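You operate a simulated robot arm through the tools that you are given. There is no shell and no other tool. Be economical: measure what you need, move in short steps, check, and stop when the job is done.

You run a simulated two-armed robot. Do the job below in one go: nothing can be reset, and whatever is moved stays where it is left.

JOB
Close the lid of the small blue tub in the lid closer.
Fine: draw the tray, seat the tub, slide it in, hold both levers down, then draw the tray out again; the other tub stays.

The check looks at the end state, three seconds after you hand in, the way a careful person would. Anything else that was tipped, shoved, dropped, spilled or broken makes it a failure. A push-on lid holds only when it is set on centred and level and pressed home; a screw cap is set on level and turned clockwise until tight.

ROBOT AND FRAMES
Two 6-joint arms with two-finger parallel grippers on one trunk, on a base that drives. Base frame: it is fixed to the floor where the robot stands at the start and does not move with it; the origin is under the middle of the robot, x ahead of it, y to its left, z up. Readings come in mm, rad, newtons and seconds.
The left shoulder is at the start at [60, 187, 1097], the right one opposite. With the tool pointing down near the work surface each hand reaches from about 280 to 620 mm from the robot's upright axis, wherever it stands, measured 20 degrees to its own side. Places, roughly: tray of the lid closer [700, 0, 900]; seat on the tray of the lid closer [700, 0, 900]; lid of the small blue tub [900, 300, 900]. Payload 1.57 kg a hand.
The TCP of each hand is the grasp point between the finger pads, 30 mm short of the fingertips. In the tool frame z runs along the fingers and y along their closing line. Largest opening 110 mm; finger width 24, thickness 12; the body of the gripper, 48 by 112 mm, starts 78 mm behind the TCP.
Orientation is that of the tool frame in the base frame, as a unit quaternion [x, y, z, w]. With the fingers straight down and closing along the base's y, the tool's x points along the base's -x, its y along +y and its z along -z.

CONTROLS
- The arms move only by the tool arm_command. It takes "left_targets", "right_targets" or both (then of equal length, played together; a hand with none holds still); each is a list of rows, each a list of 3 entries, a list of its own where there are three numbers: the turn, a rotation vector about the tool's x, y, z in rad, then the shift along the tool's x, y, z in mm, then the opening, from 0 (shut) to 1 (fully open). In form: [[[wx, wy, wz], [dx, dy, dz], claw], ...]. A call has 1 to 8 rows; each row shifts and turns the commanded pose from where the row before left it, along the tool's axes as they then stand. Each row takes 0.2 s and may step no farther than 50 mm and 0.15 rad from the row before; otherwise, or with a gripper value out of range, the whole call is refused. Where a pose cannot be reached the arm comes as near as it can. A force on the tool above 50 N (or 10 N above the force at the start of the call, whichever is more), or a blocked arm, ends the call early, and 0.2 s more pass. Each finger travels about 153 mm/s and halts on what it meets, pressing with about 30 N; the grip force reading is that of the motor and also rises with nothing between the fingers. The clock runs only during rows and for 0.2 s after the last one: add rows that do not move to give the fingers time. It gives the time, the measured TCP pose, the force on the tool (base axes), the opening and the grip force at its end, in the units of the frame above (readings bear some noise).
- Cameras (640 x 400 px; columns grow to the right, rows downward): "scene" is now at [11.5, 19.1, 1632.3]; the picture's right is [0.30, -0.95, 0.00], its down [-0.77, -0.24, -0.59] and it looks along [0.57, 0.18, -0.80] (base axes); focal length 255 px, centre (320, 200). "left" rides on the left gripper at [-36, 0, -80] in its tool frame; the picture's right is [0.00, -1.00, 0.00], its down [0.97, 0.00, -0.24] and it looks along [0.24, 0.00, 0.97] (tool axes); focal length 218 px, centre (320, 200). "right" rides on the right gripper at [-36, 0, -80] in its tool frame; the picture's right is [0.00, -1.00, 0.00], its down [0.97, 0.00, -0.24] and it looks along [0.24, 0.00, 0.97] (tool axes); focal length 218 px, centre (320, 200). There is no depth. A picture from a camera that has moved, and an enlarged one, comes with that camera's place and axes in the base frame and with its lens.
- get_image(camera): a new picture of that camera. No time passes.
- lift_body(by): slides the trunk up (or, below 0, down) by that many mm; the arms and the scene camera ride with it, the base frame stays. It gives what a move gives, with no picture.
- base_move(legs): drives the robot by 1 to 6 legs, each [ahead, left, turn to the left] in mm, mm and rad, along the robot's own axes; the way and the turn of a leg run together, so that a leg with both is an arc; at most 1500 mm and 3.142 rad a leg. The arms and the cameras ride along, it lands a little off, and it stops where it bumps. It gives what a move gives.
- aim_head(pan, tilt): turns the head with the scene camera to pan (to the left, within 1.501 rad either way) and tilt (down, from -0.506 to 1.204), counted from straight ahead of the robot. It gives what a move gives.
- enlarge(camera, box): a new picture of the part [left, top, right, bottom] of that camera's present view, enlarged. No time passes.
- close_job(): hands the job in; it is judged then, once.

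Work in short steps. Places have to be worked out from the pictures, the camera data and where the tool is seen: move nearer, look again, correct. Check each grasp and each placing, and mend what went wrong. You have 120 turns and 92 pictures in all, those below and enlarged ones among them. Open the grippers and draw the arms clear of the work before you hand the job in, unless the task says otherwise; then end with one line.

The tools are called as name(argument=value, ...) on one line, values as JSON. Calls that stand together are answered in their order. arm_command: Moves the arms, as the interface text tells. Its arguments: {"type":"object","properties":{"left_targets":{"type":"array"},"right_targets":{"type":"array"}},"required":[]} The other tools are called the same way: lift_body (by) slides the trunk up or down; base_move (legs) drives the base; aim_head (pan, tilt) turns the head that bears the scene camera; get_image (camera) takes a picture; enlarge (camera, box) takes an enlarged picture of a part of a camera's view; close_job () hands the job in.

At the start:

```text
time_s: 0.0
left_tcp_pos: [376.6, 304.6, 1091.2]
left_tool_rot: [0.001, 1.0, 0.0, 0.0]
left_force: [0.0, -0.4, -0.3]
left_finger_gap: 109.9
left_finger_force: 0.2
right_tcp_pos: [480.5, -154.1, 1159.5]
right_tool_rot: [0.0, 1.0, 0.0, 0.001]
right_force: [0.4, 0.0, 0.2]
right_finger_gap: 110.1
right_finger_force: 0.2
trunk travel left (down, up): [-725.0, 265.0]
robot x, y, heading: [-0.6, -4.4, 0.003]
head pan, tilt: [0.307, 0.935]
```

scene: 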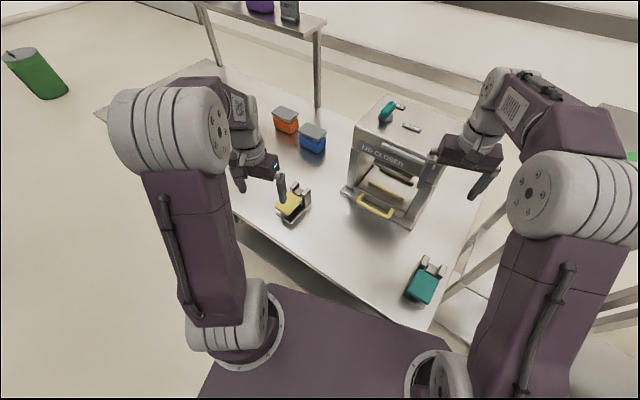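
right: 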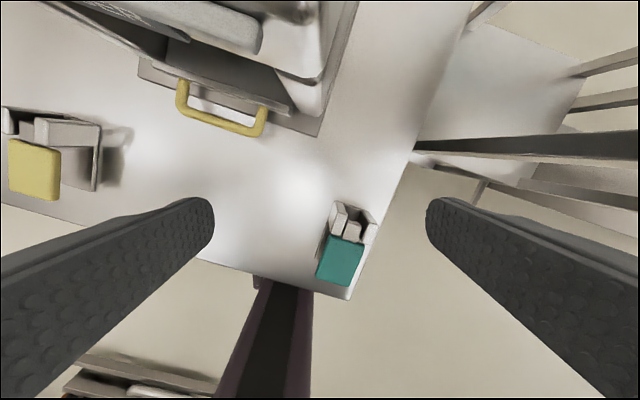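
left: 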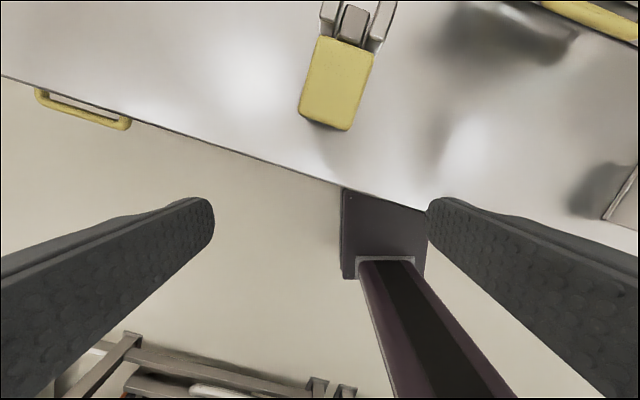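

I take enlarged looks at the closer, tubs and levers to locate them.

enlarge(camera="scene", box=[320, 80, 480, 320])

enlarge(camera="scene", box=[220, 80, 380, 230])

```text
1.67 times, centred on (400, 200) of scene
camera zoom: at [11.5, 19.1, 1632.3], right [0.3, -0.95, 0.0], down [-0.77, -0.24, -0.59], along [0.57, 0.18, -0.8], focal length 426 px, centre (187, 200)
```

zoom: 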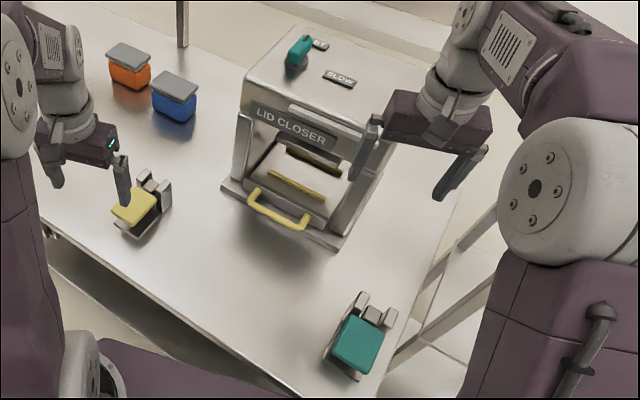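

```text
2.67 times, centred on (300, 155) of scene
camera zoom: at [11.5, 19.1, 1632.3], right [0.3, -0.95, 0.0], down [-0.77, -0.24, -0.59], along [0.57, 0.18, -0.8], focal length 681 px, centre (373, 320)
```

zoom: 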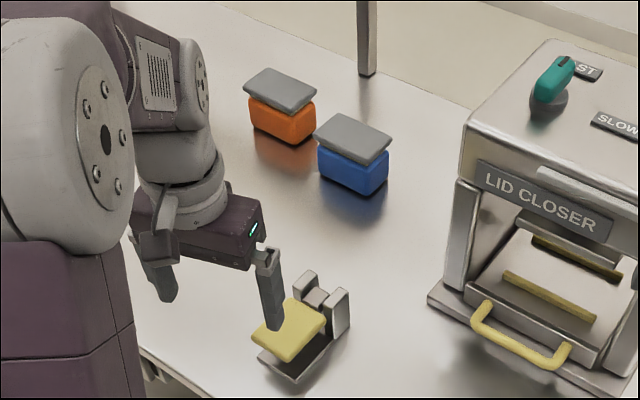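

The table and closer are yawed about −0.31 rad against me; the levers sit either side of the tray handle. I turn to face the table squarely and shift left so that I stand in line with the tray.

base_move(legs=[[0, 0, -0.31], [0, 172, 0]])

aim_head(pan=0.0, tilt=0.85)

get_image(camera="scene")

get_image(camera="left")

get_image(camera="right")

```text
time_s: 2.5
left_tcp_pos: [504.0, 341.5, 1091.4]
left_tool_rot: [0.154, 0.988, 0.001, 0.0]
left_force: [-0.2, -0.6, -1.1]
left_finger_gap: 110.0
left_finger_force: 0.1
right_tcp_pos: [464.2, -127.2, 1158.9]
right_tool_rot: [0.153, 0.988, 0.001, 0.001]
right_force: [0.5, -0.2, 0.0]
right_finger_gap: 110.1
right_finger_force: 0.0
trunk travel left (down, up): [-725.0, 265.0]
robot x, y, heading: [53.6, 163.3, -0.309]
head pan, tilt: [0.307, 0.935]
```

```text
time_s: 3.3
left_tcp_pos: [504.7, 344.3, 1090.5]
left_tool_rot: [0.154, 0.988, 0.0, -0.001]
left_force: [0.9, -0.6, 0.4]
left_finger_gap: 109.9
left_finger_force: 0.0
right_tcp_pos: [464.3, -125.0, 1159.6]
right_tool_rot: [0.154, 0.988, -0.001, 0.001]
right_force: [0.2, -0.4, 0.3]
right_finger_gap: 109.8
right_finger_force: 0.0
trunk travel left (down, up): [-725.0, 265.0]
robot x, y, heading: [53.7, 166.0, -0.306]
head pan, tilt: [0.0, 0.85]
```

```text
86 pictures are left
camera scene: at [72.4, 159.7, 1638.7], right [-0.3, -0.95, 0.0], down [-0.72, 0.23, -0.66], along [0.63, -0.2, -0.75], focal length 255 px, centre (320, 200)
```

scene: 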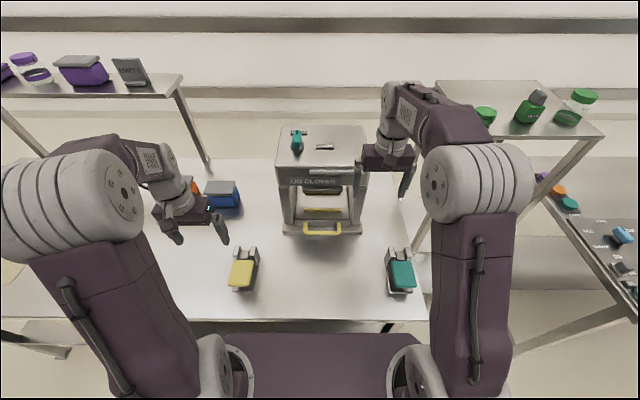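

```text
85 pictures are left
camera left: at [537.5, 332.2, 1169.5], right [-0.3, -0.95, 0.0], down [-0.92, 0.3, 0.24], along [-0.23, 0.07, -0.97], focal length 218 px, centre (320, 200)
```

left: 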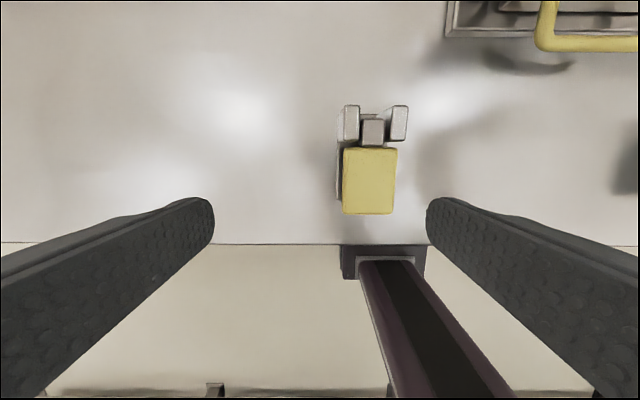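

```text
84 pictures are left
camera right: at [499.1, -135.6, 1239.4], right [-0.3, -0.95, 0.0], down [-0.92, 0.3, 0.24], along [-0.23, 0.07, -0.97], focal length 218 px, centre (320, 200)
```

right: 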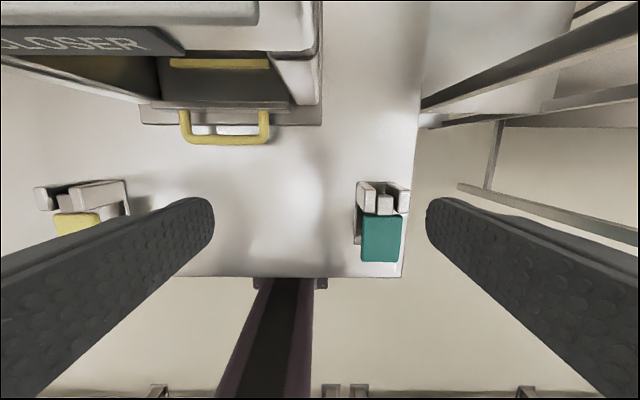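

The robot is now square to the table, with the handle at roughly u≈528 mm ahead, lateral −8, z≈889. I zoom on the tub and the tray for shape details.

enlarge(camera="scene", box=[170, 160, 250, 220])

enlarge(camera="scene", box=[270, 160, 370, 240])

enlarge(camera="right", box=[130, 40, 330, 160])

```text
6.67 times, centred on (210, 190) of scene
camera zoom: at [72.4, 159.7, 1638.7], right [-0.3, -0.95, 0.0], down [-0.72, 0.23, -0.66], along [0.63, -0.2, -0.75], focal length 1702 px, centre (1053, 267)
```

zoom: 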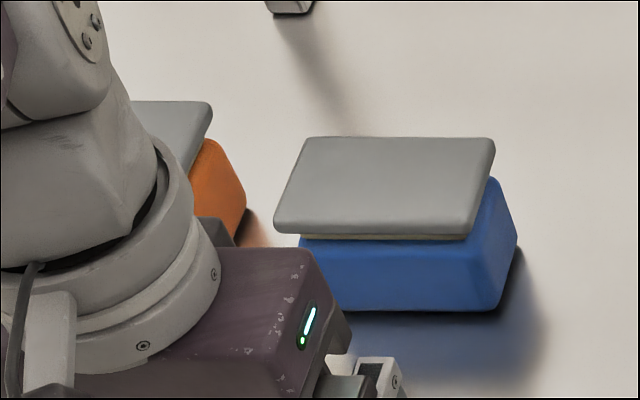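

```text
5.00 times, centred on (320, 200) of scene
camera zoom: at [72.4, 159.7, 1638.7], right [-0.3, -0.95, 0.0], down [-0.72, 0.23, -0.66], along [0.63, -0.2, -0.75], focal length 1277 px, centre (320, 200)
```

zoom: 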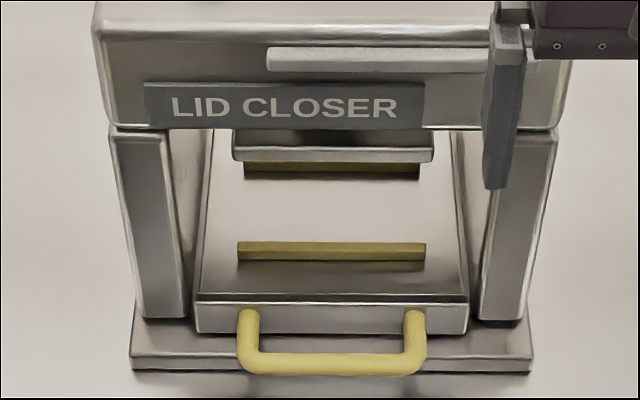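

```text
3.20 times, centred on (230, 100) of right
camera zoom: at [499.1, -135.6, 1239.4], right [-0.3, -0.95, 0.0], down [-0.92, 0.3, 0.24], along [-0.23, 0.07, -0.97], focal length 698 px, centre (608, 520)
```

zoom: 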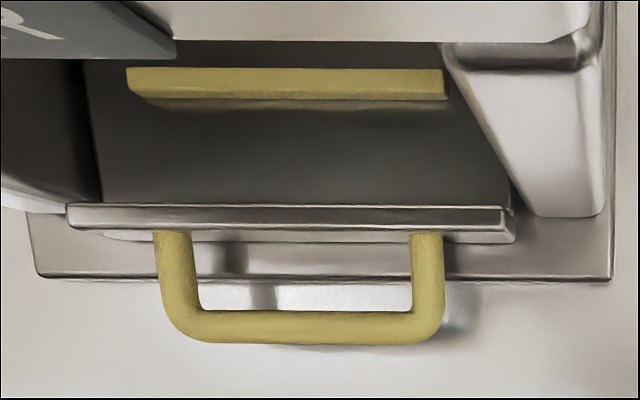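

The seat is between two yellow ribs on the tray, and the tub's long side lies the same way as the ribs. First I back the right hand off, tilt it a little and start turning it 90° so it can grip the handle bar across the drawing direction.

arm_command(right_targets=[[[0, -0.1, 0], [30, 0, 0], 1], [[0, -0.1, 0], [30, 0, 0], 0.6], [[0, 0, 0.15], [0, 0, 0], 0.36], [[0, 0, 0.15], [0, 0, 0], 0.36], [[0, 0, 0.15], [0, 0, 0], 0.36], [[0, 0, 0.15], [0, 0, 0], 0.36], [[0, 0, 0.15], [0, 0, 0], 0.36], [[0, 0, 0.15], [0, 0, 0], 0.36]])

arm_command(right_targets=[[[0, 0, 0.15], [0, 0, 0], 0.36], [[0, 0, 0.15], [0, 0, 0], 0.36], [[0, 0, 0.15], [0, 0, 0], 0.36], [[0, 0, 0.15], [0, 0, 0], 0.36], [[0, 0, 0.0708], [0, 0, 0], 0.36], [[0, 0, 0], [0, 0, 0], 0.36]])

```text
time_s: 5.1
left_tcp_pos: [504.3, 342.7, 1090.9]
left_tool_rot: [0.154, 0.988, -0.001, 0.0]
left_force: [0.9, -0.1, 0.0]
left_finger_gap: 110.2
left_finger_force: 0.1
right_tcp_pos: [407.0, -106.7, 1155.9]
right_tool_rot: [0.567, 0.818, 0.029, 0.095]
right_force: [-0.5, 0.2, -0.2]
right_finger_gap: 39.6
right_finger_force: 0.1
trunk travel left (down, up): [-725.0, 265.0]
robot x, y, heading: [54.0, 165.2, -0.304]
head pan, tilt: [0.0, 0.85]
```

```text
time_s: 6.5
left_tcp_pos: [504.3, 342.5, 1090.3]
left_tool_rot: [0.154, 0.988, 0.0, -0.001]
left_force: [-0.9, 0.0, -0.5]
left_finger_gap: 109.9
left_finger_force: 0.0
right_tcp_pos: [406.5, -107.7, 1156.0]
right_tool_rot: [0.804, 0.586, 0.058, 0.081]
right_force: [0.6, 0.5, 0.2]
right_finger_gap: 39.3
right_finger_force: 0.1
trunk travel left (down, up): [-725.0, 265.0]
robot x, y, heading: [51.3, 165.9, -0.31]
head pan, tilt: [0.0, 0.85]
```

The right hand is turned square. I move it over the handle's centre line and go partway down along its axis, then look.

arm_command(right_targets=[[[0, 0, 0], [49, 0, 0], 0.36], [[0, 0, 0], [49, 18, 0], 0.36], [[0, 0, 0], [45, 36, 0], 0.36], [[0, 0, 0], [0, 0, 45], 0.36], [[0, 0, 0], [0, 0, 45], 0.36], [[0, 0, 0], [0, 0, 45], 0.36], [[0, 0, 0], [0, 0, 45], 0.36], [[0, 0, 0], [0, 0, 0], 0.36]])

get_image(camera="right")

enlarge(camera="scene", box=[270, 160, 370, 240])

```text
refused: row 2 steps farther than a row can; nothing moved
```

```text
80 pictures are left
camera right: at [381.4, -136.9, 1234.7], right [-0.93, 0.3, -0.2], down [0.25, 0.94, 0.24], along [0.26, 0.17, -0.95], focal length 218 px, centre (320, 200)
```

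right: 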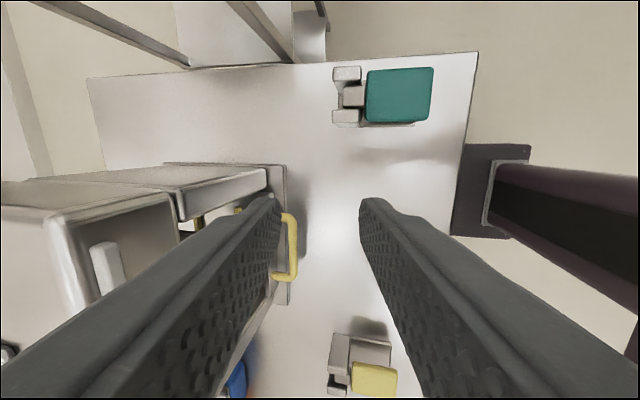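

```text
5.00 times, centred on (320, 200) of scene
camera zoom: at [72.1, 158.6, 1638.7], right [-0.3, -0.95, 0.0], down [-0.72, 0.23, -0.66], along [0.63, -0.2, -0.75], focal length 1277 px, centre (320, 200)
```

zoom: 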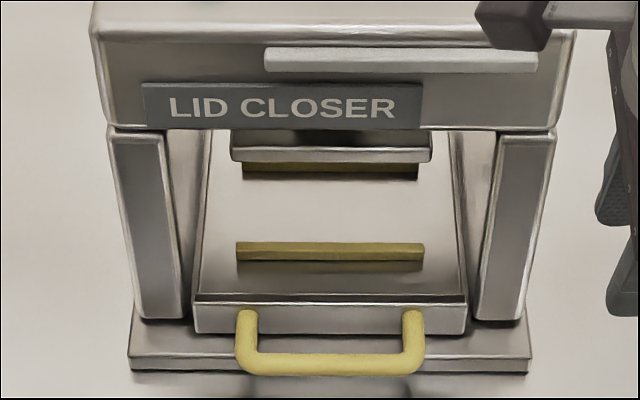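

A step was a bit too long; I split it, moving sideways first.

arm_command(right_targets=[[[0, 0, 0], [49, 0, 0], 0.36], [[0, 0, 0], [49, 0, 0], 0.36], [[0, 0, 0], [47, 0, 0], 0.36], [[0, 0, 0], [0, 27, 25], 0.36], [[0, 0, 0], [0, 27, 25], 0.36], [[0, 0, 0], [0, 0, 45], 0.36], [[0, 0, 0], [0, 0, 45], 0.36], [[0, 0, 0], [0, 0, 45], 0.36]])

get_image(camera="right")

enlarge(camera="scene", box=[270, 160, 370, 240])

```text
time_s: 8.3
left_tcp_pos: [505.8, 341.9, 1090.4]
left_tool_rot: [0.153, 0.988, 0.0, -0.001]
left_force: [-0.4, -0.4, 0.1]
left_finger_gap: 110.2
left_finger_force: 0.0
right_tcp_pos: [537.9, 3.5, 984.2]
right_tool_rot: [0.804, 0.587, 0.059, 0.08]
right_force: [0.4, -0.4, 0.3]
right_finger_gap: 39.7
right_finger_force: 0.2
trunk travel left (down, up): [-725.0, 265.0]
robot x, y, heading: [53.1, 165.4, -0.309]
head pan, tilt: [0.0, 0.85]
```

```text
78 pictures are left
camera right: at [512.9, -26.3, 1063.2], right [-0.93, 0.3, -0.2], down [0.25, 0.94, 0.24], along [0.26, 0.17, -0.95], focal length 218 px, centre (320, 200)
```

right: 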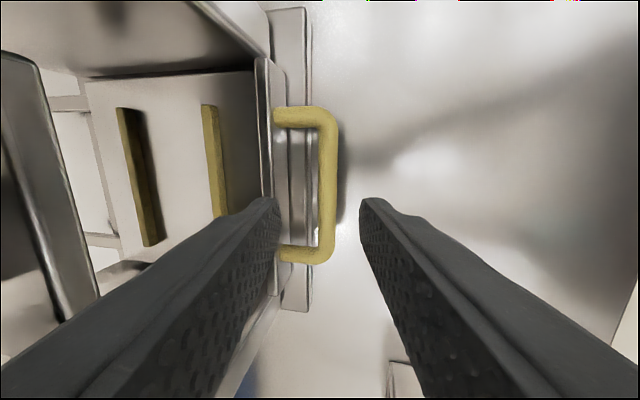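

```text
5.00 times, centred on (320, 200) of scene
camera zoom: at [73.7, 158.2, 1638.8], right [-0.3, -0.95, 0.0], down [-0.72, 0.23, -0.66], along [0.63, -0.2, -0.75], focal length 1277 px, centre (320, 200)
```

zoom: 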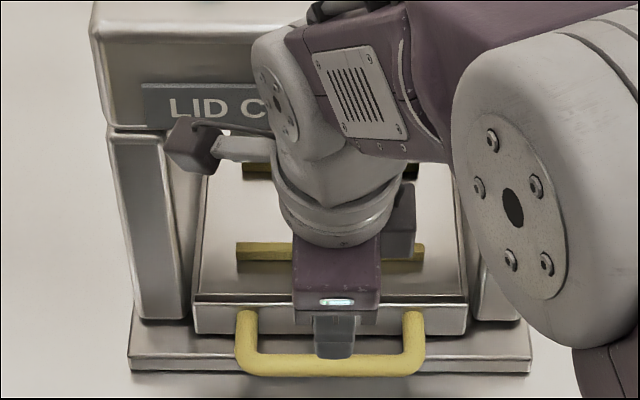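

The bar is about 6 mm nearer me and 9 mm to the right of the grasp centre; I correct and go down the remaining ~95 mm.

arm_command(right_targets=[[[0, 0, 0], [-9, -6, 0], 0.36], [[0, 0, 0], [0, 0, 40], 0.36], [[0, 0, 0], [0, 0, 30], 0.36], [[0, 0, 0], [0, 0, 24], 0.36], [[0, 0, 0], [0, 0, 0], 0.36]])

get_image(camera="right")

```text
time_s: 9.5
left_tcp_pos: [506.4, 343.6, 1091.0]
left_tool_rot: [0.153, 0.988, 0.0, 0.0]
left_force: [-0.3, -0.3, 0.9]
left_finger_gap: 110.1
left_finger_force: 0.0
right_tcp_pos: [547.9, -9.2, 890.9]
right_tool_rot: [0.803, 0.587, 0.059, 0.081]
right_force: [-0.2, -0.2, -1.0]
right_finger_gap: 39.7
right_finger_force: 0.0
trunk travel left (down, up): [-725.0, 265.0]
robot x, y, heading: [53.4, 167.5, -0.311]
head pan, tilt: [0.0, 0.85]
```

```text
76 pictures are left
camera right: at [521.5, -39.9, 969.7], right [-0.93, 0.3, -0.2], down [0.25, 0.94, 0.23], along [0.26, 0.17, -0.95], focal length 218 px, centre (320, 200)
```

right: 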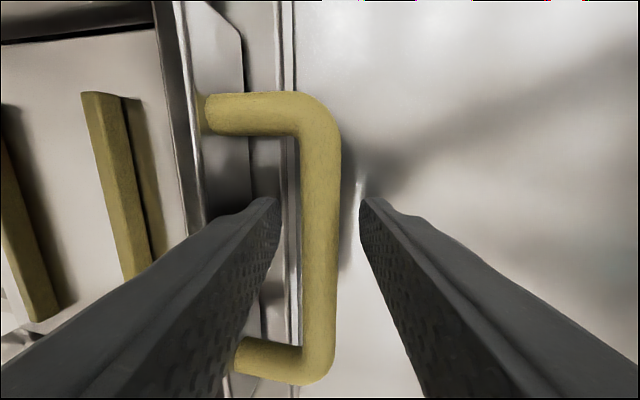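

The bar lies between the fingers. I close on it and begin drawing the tray straight toward me.

arm_command(right_targets=[[[0, 0, 0], [0, 0, 0], 0], [[0, 0, 0], [0, 0, 0], 0], [[0, 0, 0], [0, -19.6, -4], 0], [[0, 0, 0], [0, -19.6, -4], 0], [[0, 0, 0], [0, -19.6, -4], 0], [[0, 0, 0], [0, -19.6, -4], 0]])

get_image(camera="right")

```text
time_s: 10.9
left_tcp_pos: [503.5, 343.3, 1090.9]
left_tool_rot: [0.153, 0.988, -0.001, 0.0]
left_force: [0.0, -0.5, -0.4]
left_finger_gap: 110.0
left_finger_force: 0.0
right_tcp_pos: [469.2, 15.3, 891.9]
right_tool_rot: [0.803, 0.587, 0.059, 0.081]
right_force: [-2.5, -1.0, 0.2]
right_finger_gap: 15.8
right_finger_force: 31.1
trunk travel left (down, up): [-725.0, 265.0]
robot x, y, heading: [49.8, 169.6, -0.306]
head pan, tilt: [0.0, 0.85]
```

```text
75 pictures are left
camera right: at [443.5, -14.4, 970.0], right [-0.93, 0.3, -0.2], down [0.25, 0.94, 0.24], along [0.26, 0.17, -0.95], focal length 218 px, centre (320, 200)
```

right: 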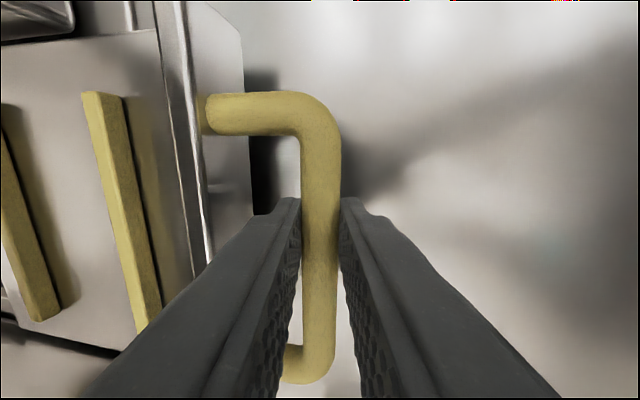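

The tray slides with the hand. I go on drawing until it meets its stop.

arm_command(right_targets=[[[0, 0, 0], [0, -19.6, -4], 0], [[0, 0, 0], [0, -19.6, -4], 0], [[0, 0, 0], [0, -19.6, -4], 0], [[0, 0, 0], [0, -14.7, -3], 0], [[0, 0, 0], [0, -14.7, -3], 0], [[0, 0, 0], [0, 0, 0], 0]])

get_image(camera="scene")

```text
time_s: 12.3
left_tcp_pos: [504.8, 340.7, 1091.2]
left_tool_rot: [0.154, 0.988, 0.0, 0.0]
left_force: [-0.4, 0.1, -0.5]
left_finger_gap: 110.1
left_finger_force: 0.0
right_tcp_pos: [401.3, 41.5, 907.5]
right_tool_rot: [0.804, 0.587, 0.056, 0.077]
right_force: [-4.2, -10.6, -16.9]
right_finger_gap: 16.0
right_finger_force: 30.8
right hand out of reach, approached as far as the arm can: row 4, 5
trunk travel left (down, up): [-725.0, 265.0]
robot x, y, heading: [55.2, 166.2, -0.312]
head pan, tilt: [0.0, 0.85]
```

```text
74 pictures are left
camera scene: at [73.1, 155.2, 1638.9], right [-0.3, -0.95, 0.0], down [-0.72, 0.23, -0.66], along [0.63, -0.2, -0.75], focal length 255 px, centre (320, 200)
```

scene: 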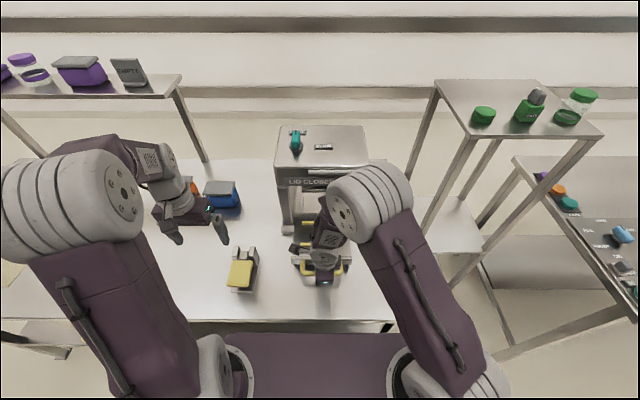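

The right hand reached its inner limit after ~155 mm with the tray still moving. I unload, open, raise the trunk to clear the bar, and back the base off so I can pull farther.

arm_command(right_targets=[[[0, 0, 0], [0, 19.6, 4], 0], [[0, 0, 0], [0, 9.8, 2], 0], [[0, 0, 0], [0, 0, 0], 0.36], [[0, 0, 0], [0, 0, 0], 0.36]])

get_image(camera="right")

```text
time_s: 13.3
left_tcp_pos: [504.9, 342.4, 1090.8]
left_tool_rot: [0.154, 0.988, 0.0, 0.0]
left_force: [-0.6, -0.4, -1.2]
left_finger_gap: 109.7
left_finger_force: 0.0
right_tcp_pos: [432.1, 34.9, 908.2]
right_tool_rot: [0.802, 0.588, 0.06, 0.08]
right_force: [-0.2, -0.2, -0.5]
right_finger_gap: 39.7
right_finger_force: 0.1
trunk travel left (down, up): [-725.0, 265.0]
robot x, y, heading: [52.4, 165.8, -0.306]
head pan, tilt: [0.0, 0.85]
```

```text
73 pictures are left
camera right: at [406.9, 5.2, 985.6], right [-0.93, 0.3, -0.2], down [0.25, 0.94, 0.24], along [0.26, 0.17, -0.95], focal length 218 px, centre (320, 200)
```

right: 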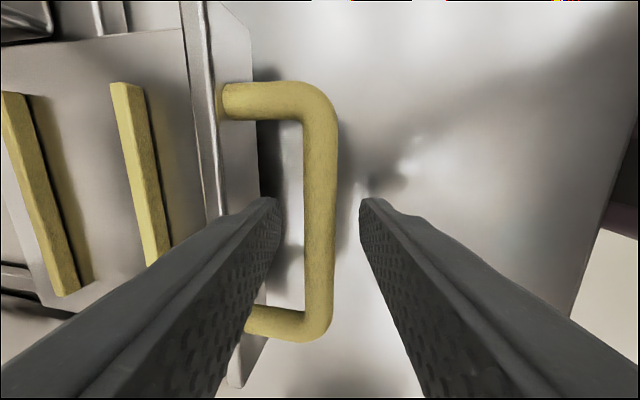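

The bar is free between the open fingers. I raise the trunk 70 mm and drive back 130 mm.

lift_body(by=70)

base_move(legs=[[-130, 0, 0]])

arm_command(right_targets=[[[0, 0, 0], [0, 45, 9], 0.36], [[0, 0, 0], [0, 45, 9], 0.36], [[0, 0, 0], [0, 37, 8], 0.36], [[0, 0, 0], [0, 0, 0], 0.36]])

get_image(camera="right")

get_image(camera="scene")

```text
time_s: 14.4
left_tcp_pos: [503.6, 342.0, 1160.6]
left_tool_rot: [0.154, 0.988, 0.0, 0.0]
left_force: [0.4, -0.2, 0.6]
left_finger_gap: 109.8
left_finger_force: 0.0
right_tcp_pos: [432.1, 34.6, 977.1]
right_tool_rot: [0.803, 0.587, 0.059, 0.08]
right_force: [0.2, -0.4, -0.3]
right_finger_gap: 39.6
right_finger_force: 0.0
trunk travel left (down, up): [-795.0, 195.0]
robot x, y, heading: [56.2, 165.5, -0.304]
head pan, tilt: [0.0, 0.85]
```

```text
time_s: 15.6
left_tcp_pos: [382.0, 382.0, 1160.9]
left_tool_rot: [0.155, 0.988, 0.0, -0.001]
left_force: [-0.4, 0.1, -0.3]
left_finger_gap: 110.1
left_finger_force: 0.1
right_tcp_pos: [308.7, 74.1, 976.4]
right_tool_rot: [0.804, 0.586, 0.059, 0.08]
right_force: [-0.2, 0.1, 0.3]
right_finger_gap: 39.7
right_finger_force: 0.0
trunk travel left (down, up): [-795.0, 195.0]
robot x, y, heading: [-65.4, 207.6, -0.307]
head pan, tilt: [0.0, 0.85]
```

```text
time_s: 16.6
left_tcp_pos: [380.3, 382.2, 1160.6]
left_tool_rot: [0.155, 0.988, 0.0, -0.002]
left_force: [-0.3, -0.8, -0.7]
left_finger_gap: 110.1
left_finger_force: 0.1
right_tcp_pos: [430.3, 34.6, 977.2]
right_tool_rot: [0.804, 0.586, 0.058, 0.081]
right_force: [0.1, -0.7, -0.4]
right_finger_gap: 39.6
right_finger_force: 0.1
trunk travel left (down, up): [-795.0, 195.0]
robot x, y, heading: [-68.6, 206.6, -0.313]
head pan, tilt: [0.0, 0.85]
```

```text
72 pictures are left
camera right: at [405.9, 4.2, 1055.7], right [-0.93, 0.3, -0.2], down [0.25, 0.94, 0.24], along [0.26, 0.17, -0.95], focal length 218 px, centre (320, 200)
```

right: 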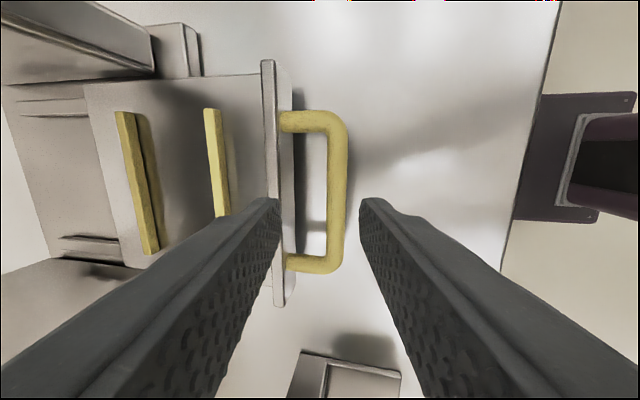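

```text
71 pictures are left
camera scene: at [-51.7, 198.3, 1708.7], right [-0.31, -0.95, 0.0], down [-0.72, 0.23, -0.66], along [0.63, -0.2, -0.75], focal length 255 px, centre (320, 200)
```

scene: 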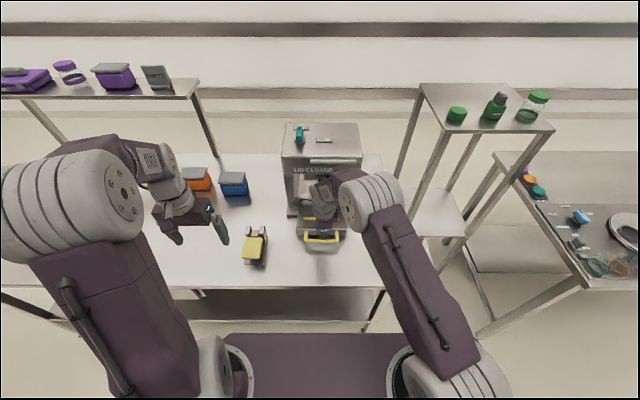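

The tray is out far enough to bare the seat, but I pull on to its stop. I lower the trunk again, finish the descent and grip the bar.

lift_body(by=-70)

arm_command(right_targets=[[[0, 0, 0], [0, 0, 17], 0.36], [[0, 0, 0], [0, 0, 0], 0.36]])

get_image(camera="right")

```text
time_s: 17.7
left_tcp_pos: [381.7, 381.5, 1089.9]
left_tool_rot: [0.154, 0.988, 0.001, 0.0]
left_force: [-0.2, 0.2, -0.4]
left_finger_gap: 109.9
left_finger_force: 0.1
right_tcp_pos: [431.8, 34.1, 907.2]
right_tool_rot: [0.804, 0.586, 0.06, 0.08]
right_force: [-0.3, 0.0, 0.0]
right_finger_gap: 39.5
right_finger_force: 0.0
trunk travel left (down, up): [-725.0, 265.0]
robot x, y, heading: [-65.7, 205.0, -0.309]
head pan, tilt: [0.0, 0.85]
```

```text
time_s: 18.3
left_tcp_pos: [380.2, 381.4, 1090.8]
left_tool_rot: [0.155, 0.988, 0.0, 0.0]
left_force: [-0.6, 0.5, -0.5]
left_finger_gap: 110.2
left_finger_force: 0.1
right_tcp_pos: [434.7, 32.6, 889.1]
right_tool_rot: [0.804, 0.586, 0.058, 0.081]
right_force: [0.3, -0.1, 0.4]
right_finger_gap: 39.4
right_finger_force: 0.1
trunk travel left (down, up): [-725.0, 265.0]
robot x, y, heading: [-72.6, 205.7, -0.312]
head pan, tilt: [0.0, 0.85]
```

```text
70 pictures are left
camera right: at [408.7, 3.2, 968.5], right [-0.93, 0.3, -0.2], down [0.25, 0.94, 0.24], along [0.26, 0.17, -0.95], focal length 218 px, centre (320, 200)
```

right: 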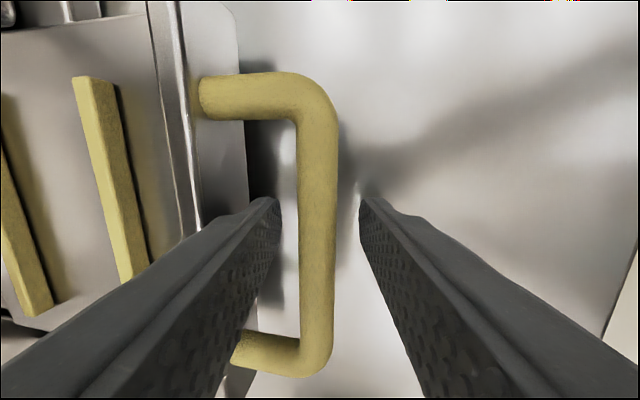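

The bar is straddled again. I close and pull on in 15 mm steps, watching for the stop.

arm_command(right_targets=[[[0, 0, 0], [0, 0, 0], 0], [[0, 0, 0], [0, 0, 0], 0], [[0, 0, 0], [0, -14.7, -3], 0], [[0, 0, 0], [0, -14.7, -3], 0], [[0, 0, 0], [0, -14.7, -3], 0], [[0, 0, 0], [0, -14.7, -3], 0], [[0, 0, 0], [0, 0, 0], 0]])

get_image(camera="right")

```text
time_s: 19.9
left_tcp_pos: [381.3, 381.7, 1091.9]
left_tool_rot: [0.154, 0.988, -0.001, 0.0]
left_force: [-0.5, 0.3, 0.0]
left_finger_gap: 109.7
left_finger_force: 0.0
right_tcp_pos: [376.8, 50.3, 891.0]
right_tool_rot: [0.804, 0.586, 0.059, 0.08]
right_force: [-2.7, -3.4, 2.4]
right_finger_gap: 15.9
right_finger_force: 31.1
trunk travel left (down, up): [-725.0, 265.0]
robot x, y, heading: [-70.6, 208.3, -0.307]
head pan, tilt: [0.0, 0.85]
```

```text
69 pictures are left
camera right: at [350.7, 22.2, 968.8], right [-0.93, 0.3, -0.2], down [0.25, 0.94, 0.24], along [0.26, 0.17, -0.95], focal length 218 px, centre (320, 200)
```

right: 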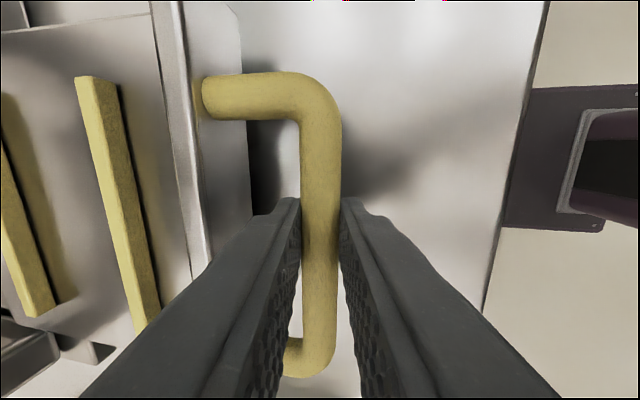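

Still sliding freely (about 181 mm out). I continue a few more steps.

arm_command(right_targets=[[[0, 0, 0], [0, -9.8, -2], 0], [[0, 0, 0], [0, -9.8, -2], 0], [[0, 0, 0], [0, -9.8, -2], 0], [[0, 0, 0], [0, -9.8, -2], 0], [[0, 0, 0], [0, 0, 0], 0]])

get_image(camera="right")

```text
time_s: 21.1
left_tcp_pos: [381.4, 380.7, 1090.7]
left_tool_rot: [0.154, 0.988, 0.0, 0.0]
left_force: [-0.1, -0.2, -0.4]
left_finger_gap: 110.0
left_finger_force: 0.0
right_tcp_pos: [339.2, 64.3, 890.3]
right_tool_rot: [0.804, 0.587, 0.059, 0.08]
right_force: [-2.3, -2.9, -4.4]
right_finger_gap: 15.8
right_finger_force: 31.5
trunk travel left (down, up): [-725.0, 265.0]
robot x, y, heading: [-66.6, 206.8, -0.313]
head pan, tilt: [0.0, 0.85]
```

```text
68 pictures are left
camera right: at [313.7, 34.3, 968.9], right [-0.93, 0.3, -0.2], down [0.25, 0.94, 0.23], along [0.26, 0.17, -0.95], focal length 218 px, centre (320, 200)
```

right: 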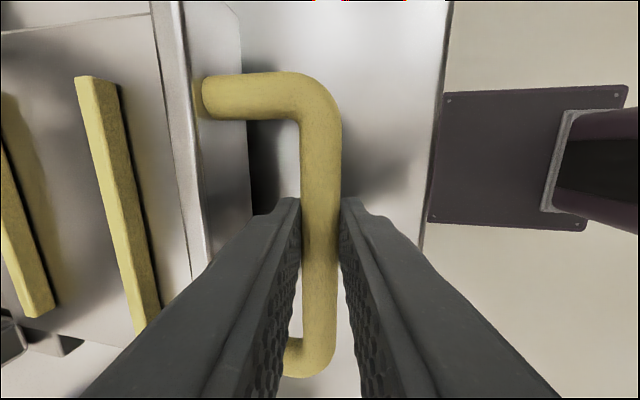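

Still no stop at ~221 mm. I feel a little farther in small steps.

arm_command(right_targets=[[[0, 0, 0], [0, -7.8, -1.6], 0], [[0, 0, 0], [0, -7.8, -1.6], 0], [[0, 0, 0], [0, -7.8, -1.6], 0], [[0, 0, 0], [0, 0, 0], 0]])

get_image(camera="scene")

```text
time_s: 22.1
left_tcp_pos: [381.4, 381.6, 1089.1]
left_tool_rot: [0.154, 0.988, 0.001, -0.001]
left_force: [-0.4, -0.8, -0.5]
left_finger_gap: 110.2
left_finger_force: 0.0
right_tcp_pos: [315.9, 70.8, 891.5]
right_tool_rot: [0.805, 0.586, 0.058, 0.08]
right_force: [2.7, 3.0, -13.0]
right_finger_gap: 15.8
right_finger_force: 31.2
trunk travel left (down, up): [-725.0, 265.0]
robot x, y, heading: [-69.7, 209.8, -0.312]
head pan, tilt: [0.0, 0.85]
```

```text
67 pictures are left
camera scene: at [-49.7, 198.6, 1638.6], right [-0.31, -0.95, 0.0], down [-0.72, 0.23, -0.66], along [0.63, -0.2, -0.75], focal length 255 px, centre (320, 200)
```

scene: 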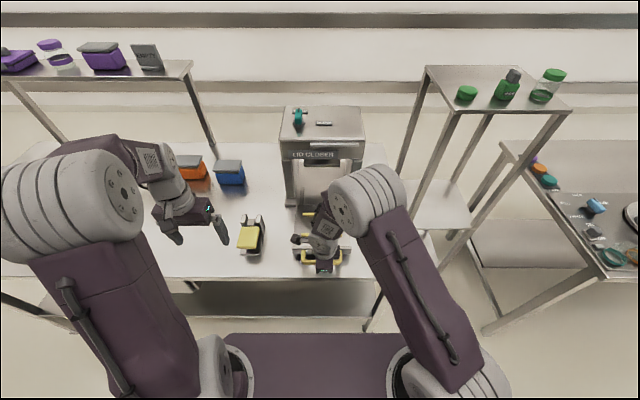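

I open, lift clear with the trunk, and look at the tray's state.

arm_command(right_targets=[[[0, 0, 0], [0, 0, 0], 0.36], [[0, 0, 0], [0, 0, 0], 0.36]])

lift_body(by=100)

get_image(camera="right")

```text
time_s: 22.7
left_tcp_pos: [381.0, 381.9, 1090.5]
left_tool_rot: [0.156, 0.988, -0.001, 0.001]
left_force: [-0.6, -0.6, 0.1]
left_finger_gap: 109.9
left_finger_force: 0.1
right_tcp_pos: [316.7, 70.3, 892.1]
right_tool_rot: [0.804, 0.586, 0.058, 0.08]
right_force: [1.1, 0.1, 0.2]
right_finger_gap: 39.7
right_finger_force: 0.1
trunk travel left (down, up): [-725.0, 265.0]
robot x, y, heading: [-69.6, 212.7, -0.309]
head pan, tilt: [0.0, 0.85]
```

```text
time_s: 24.1
left_tcp_pos: [380.4, 381.9, 1190.4]
left_tool_rot: [0.155, 0.988, 0.0, 0.0]
left_force: [-0.1, 0.1, 0.2]
left_finger_gap: 110.0
left_finger_force: 0.1
right_tcp_pos: [315.4, 70.5, 991.6]
right_tool_rot: [0.804, 0.586, 0.058, 0.08]
right_force: [0.5, -0.5, 0.0]
right_finger_gap: 40.0
right_finger_force: 0.1
trunk travel left (down, up): [-825.0, 165.0]
robot x, y, heading: [-69.2, 203.6, -0.309]
head pan, tilt: [0.0, 0.85]
```

```text
66 pictures are left
camera right: at [291.1, 40.7, 1069.5], right [-0.93, 0.3, -0.2], down [0.25, 0.94, 0.24], along [0.26, 0.17, -0.95], focal length 218 px, centre (320, 200)
```

right: 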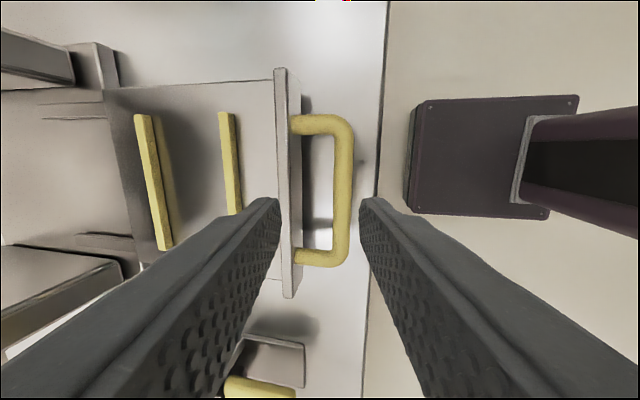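

The tray is out, level and stable. Now I withdraw the right hand sideways, and look down at the floor between base and table to judge how far I can drive in.

arm_command(right_targets=[[[0, 0, 0], [0, 0, -49], 0.36], [[0, 0, 0], [0, 0, -49], 0.36], [[0, 0, 0], [-49, 0, 0], 0.36], [[0, 0, 0], [-49, 0, 0], 0.36], [[0, 0, 0], [-49, 0, 0], 0.36], [[0, 0, 0], [-49, 0, 0], 0.36], [[0, 0, 0], [0, 0, 0], 0.36]])

aim_head(pan=0.0, tilt=1.2)

get_image(camera="scene")

get_image(camera="left")

```text
time_s: 25.6
left_tcp_pos: [381.0, 382.7, 1191.7]
left_tool_rot: [0.154, 0.988, 0.0, 0.0]
left_force: [0.4, -0.1, 0.1]
left_finger_gap: 110.1
left_finger_force: 0.0
right_tcp_pos: [237.1, -111.6, 1087.3]
right_tool_rot: [0.803, 0.587, 0.06, 0.081]
right_force: [-0.2, -0.4, -0.1]
right_finger_gap: 39.5
right_finger_force: 0.1
trunk travel left (down, up): [-825.0, 165.0]
robot x, y, heading: [-67.6, 205.1, -0.31]
head pan, tilt: [0.0, 0.85]
```

```text
time_s: 26.5
left_tcp_pos: [380.7, 381.9, 1191.8]
left_tool_rot: [0.155, 0.988, 0.0, -0.001]
left_force: [0.4, 0.1, 0.8]
left_finger_gap: 109.9
left_finger_force: 0.1
right_tcp_pos: [236.0, -110.2, 1088.7]
right_tool_rot: [0.804, 0.586, 0.059, 0.081]
right_force: [-0.1, 0.4, -0.4]
right_finger_gap: 39.6
right_finger_force: 0.0
trunk travel left (down, up): [-825.0, 165.0]
robot x, y, heading: [-71.2, 207.8, -0.308]
head pan, tilt: [0.0, 1.201]
```

```text
65 pictures are left
camera scene: at [-73.1, 205.3, 1715.1], right [-0.31, -0.95, 0.0], down [-0.89, 0.28, -0.36], along [0.35, -0.11, -0.93], focal length 255 px, centre (320, 200)
```

scene: 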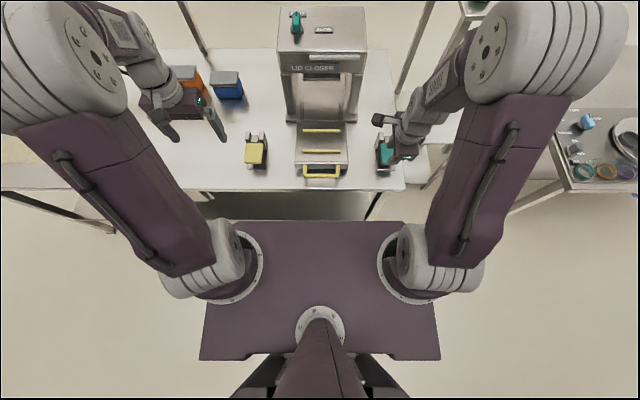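

```text
64 pictures are left
camera left: at [413.6, 370.5, 1269.7], right [-0.31, -0.95, 0.0], down [-0.92, 0.3, 0.24], along [-0.23, 0.07, -0.97], focal length 218 px, centre (320, 200)
```

left: 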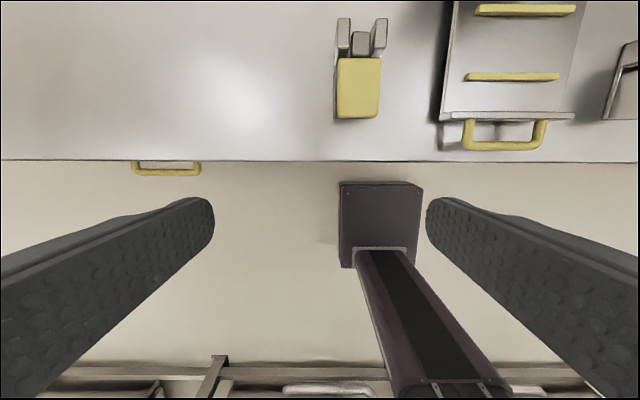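

There is open floor in front of the base and the deck stands above table height. I drive left 200 and forward 180 mm, staying short of the table edge with the base, to look at the tub.

base_move(legs=[[0, 200, 0], [180, 0, 0]])

get_image(camera="left")

get_image(camera="scene")

```text
time_s: 29.2
left_tcp_pos: [615.9, 519.8, 1193.1]
left_tool_rot: [0.155, 0.988, 0.0, 0.002]
left_force: [-0.1, 0.1, 0.5]
left_finger_gap: 109.9
left_finger_force: 0.0
right_tcp_pos: [470.0, 27.2, 1087.3]
right_tool_rot: [0.803, 0.587, 0.06, 0.081]
right_force: [0.1, 0.0, 0.0]
right_finger_gap: 39.8
right_finger_force: 0.1
trunk travel left (down, up): [-825.0, 165.0]
robot x, y, heading: [166.7, 349.4, -0.312]
head pan, tilt: [0.0, 1.201]
```

```text
63 pictures are left
camera left: at [648.2, 508.0, 1271.2], right [-0.31, -0.95, 0.0], down [-0.92, 0.3, 0.24], along [-0.23, 0.07, -0.97], focal length 218 px, centre (320, 200)
```

left: 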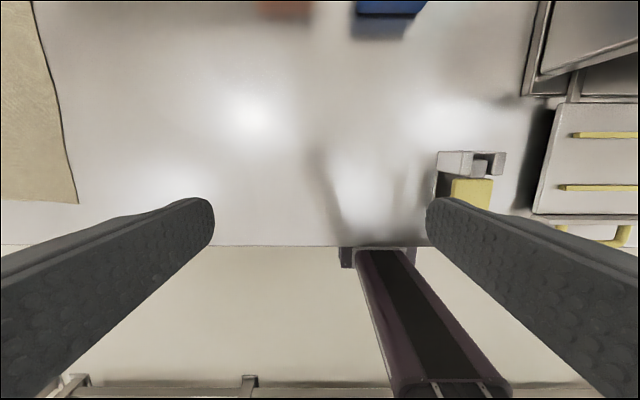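

```text
62 pictures are left
camera scene: at [160.1, 343.1, 1715.0], right [-0.31, -0.95, 0.0], down [-0.89, 0.29, -0.36], along [0.35, -0.11, -0.93], focal length 255 px, centre (320, 200)
```

scene: 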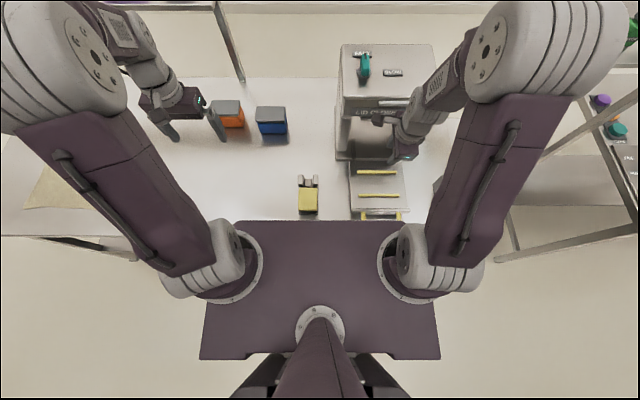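

The tub should be ~678 ahead and ~192 left of me. I extend the left hand forward to look down on it.

arm_command(left_targets=[[[0, 0, 0], [-46, -16, 0], 1], [[0, 0, 0], [-46, -16, 0], 1], [[0, 0, 0], [-46, -16, 0], 1], [[0, 0, 0], [-40, -16, 0], 1], [[0, 0, 0], [0, 0, 0], 1]])

get_image(camera="left")

```text
time_s: 30.4
left_tcp_pos: [765.5, 406.5, 1191.3]
left_tool_rot: [0.155, 0.988, 0.001, 0.0]
left_force: [0.3, 0.4, 0.0]
left_finger_gap: 109.8
left_finger_force: 0.1
right_tcp_pos: [472.8, 27.8, 1087.5]
right_tool_rot: [0.804, 0.586, 0.06, 0.081]
right_force: [-0.2, -0.3, 0.0]
right_finger_gap: 39.3
right_finger_force: 0.0
trunk travel left (down, up): [-825.0, 165.0]
robot x, y, heading: [170.3, 342.6, -0.313]
head pan, tilt: [0.0, 1.201]
```

```text
61 pictures are left
camera left: at [799.7, 394.4, 1270.4], right [-0.31, -0.95, 0.0], down [-0.92, 0.3, 0.24], along [-0.23, 0.07, -0.97], focal length 218 px, centre (320, 200)
```

left: 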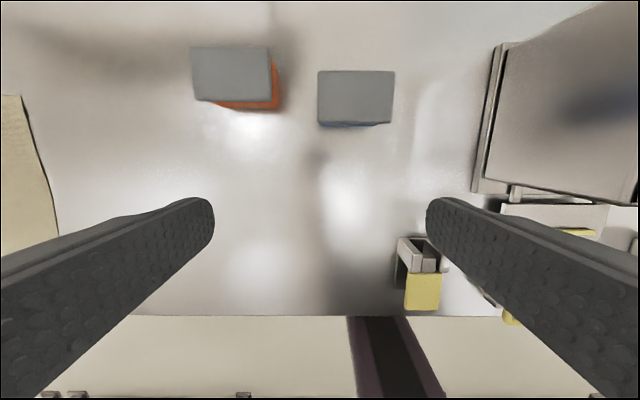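

enlarge(camera="left", box=[290, 50, 430, 140])

```text
4.44 times, centred on (360, 95) of left
camera zoom: at [799.7, 394.4, 1270.4], right [-0.31, -0.95, 0.0], down [-0.92, 0.3, 0.24], along [-0.23, 0.07, -0.97], focal length 970 px, centre (142, 667)
```

zoom: 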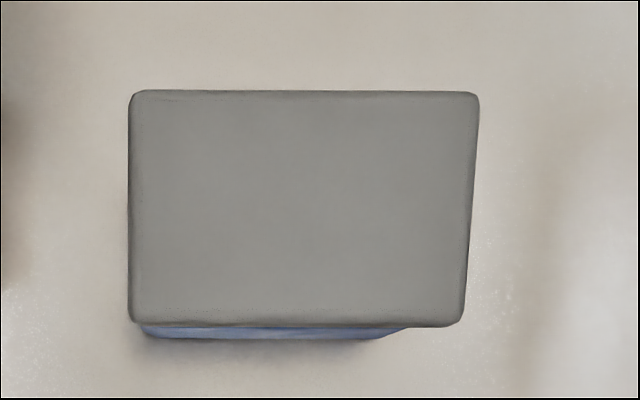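

The lid is ~121×75 mm and overhangs the tub body at the ends; I need a side view to choose the grasp. I pitch the left hand toward horizontal at height.

arm_command(left_targets=[[[0, -0.15, 0], [0, -14, 0], 1], [[0, -0.15, 0], [0, -14, 0], 1], [[0, -0.15, 0], [0, -14, 0], 1], [[0, -0.15, 0], [0, -12, 0], 1], [[0, -0.15, 0], [0, 0, 0], 1], [[0, -0.15, 0], [0, 0, 0], 1], [[0, -0.15, 0], [0, 0, 0], 1], [[0, -0.15, 0], [0, 0, 0], 1]])

```text
time_s: 32.2
left_tcp_pos: [754.8, 351.7, 1195.1]
left_tool_rot: [0.129, 0.817, -0.087, 0.555]
left_force: [0.0, 0.4, 0.1]
left_finger_gap: 109.7
left_finger_force: 0.0
left hand out of reach, approached as far as the arm can: row 8
right_tcp_pos: [475.3, 27.6, 1088.0]
right_tool_rot: [0.804, 0.587, 0.058, 0.081]
right_force: [0.0, -0.8, -0.2]
right_finger_gap: 39.5
right_finger_force: 0.1
trunk travel left (down, up): [-825.0, 165.0]
robot x, y, heading: [165.4, 344.6, -0.314]
head pan, tilt: [0.0, 1.201]
```

Pitch is ~68° from vertical. I pull the hand back and lower it in front of the tub for a side view (trunk down 100, arm down 160).

arm_command(left_targets=[[[0, 0, 0], [16, 0, -42], 1], [[0, 0, 0], [17, 0, -42], 1], [[0, 0, 0], [45, 0, 18], 1], [[0, 0, 0], [45, 0, 18], 1], [[0, 0, 0], [45, 0, 18], 1], [[0, 0, 0], [0, 0, 0], 1]])

lift_body(by=-80)

get_image(camera="left")

```text
time_s: 33.6
left_tcp_pos: [707.3, 367.6, 1227.1]
left_tool_rot: [0.129, 0.817, -0.088, 0.555]
left_force: [-0.2, -0.6, -0.9]
left_finger_gap: 109.9
left_finger_force: 0.0
left hand out of reach, approached as far as the arm can: row 1, 2, 3, 4, 5
right_tcp_pos: [473.7, 26.5, 1087.5]
right_tool_rot: [0.804, 0.587, 0.059, 0.08]
right_force: [-0.5, 0.2, 0.0]
right_finger_gap: 39.5
right_finger_force: 0.0
trunk travel left (down, up): [-825.0, 165.0]
robot x, y, heading: [167.5, 343.2, -0.312]
head pan, tilt: [0.0, 1.201]
```

```text
time_s: 34.8
left_tcp_pos: [704.8, 368.0, 1147.4]
left_tool_rot: [0.13, 0.817, -0.089, 0.555]
left_force: [-0.7, -0.4, -0.8]
left_finger_gap: 109.5
left_finger_force: 0.1
right_tcp_pos: [473.4, 26.4, 1007.5]
right_tool_rot: [0.804, 0.586, 0.059, 0.081]
right_force: [-0.4, 0.4, -0.1]
right_finger_gap: 39.8
right_finger_force: 0.1
trunk travel left (down, up): [-745.0, 245.0]
robot x, y, heading: [170.7, 347.3, -0.312]
head pan, tilt: [0.0, 1.201]
```

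```text
59 pictures are left
camera left: at [646.2, 386.0, 1209.8], right [-0.31, -0.95, 0.0], down [-0.55, 0.18, -0.81], along [0.78, -0.25, -0.58], focal length 218 px, centre (320, 200)
```

left: 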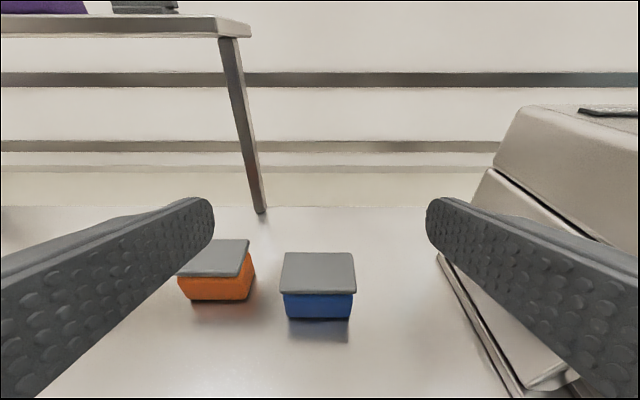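

The pose was limited by reach, but the view is useful. I zoom on the tubs.

enlarge(camera="left", box=[260, 230, 380, 330])

```text
4.00 times, centred on (320, 280) of left
camera zoom: at [646.2, 386.0, 1209.8], right [-0.31, -0.95, 0.0], down [-0.55, 0.18, -0.81], along [0.78, -0.25, -0.58], focal length 873 px, centre (320, -120)
```

zoom: 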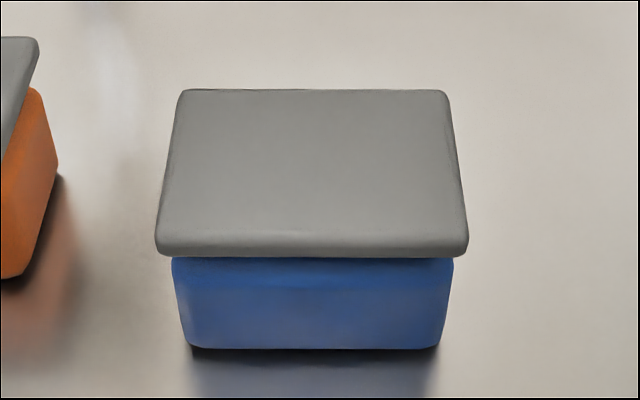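

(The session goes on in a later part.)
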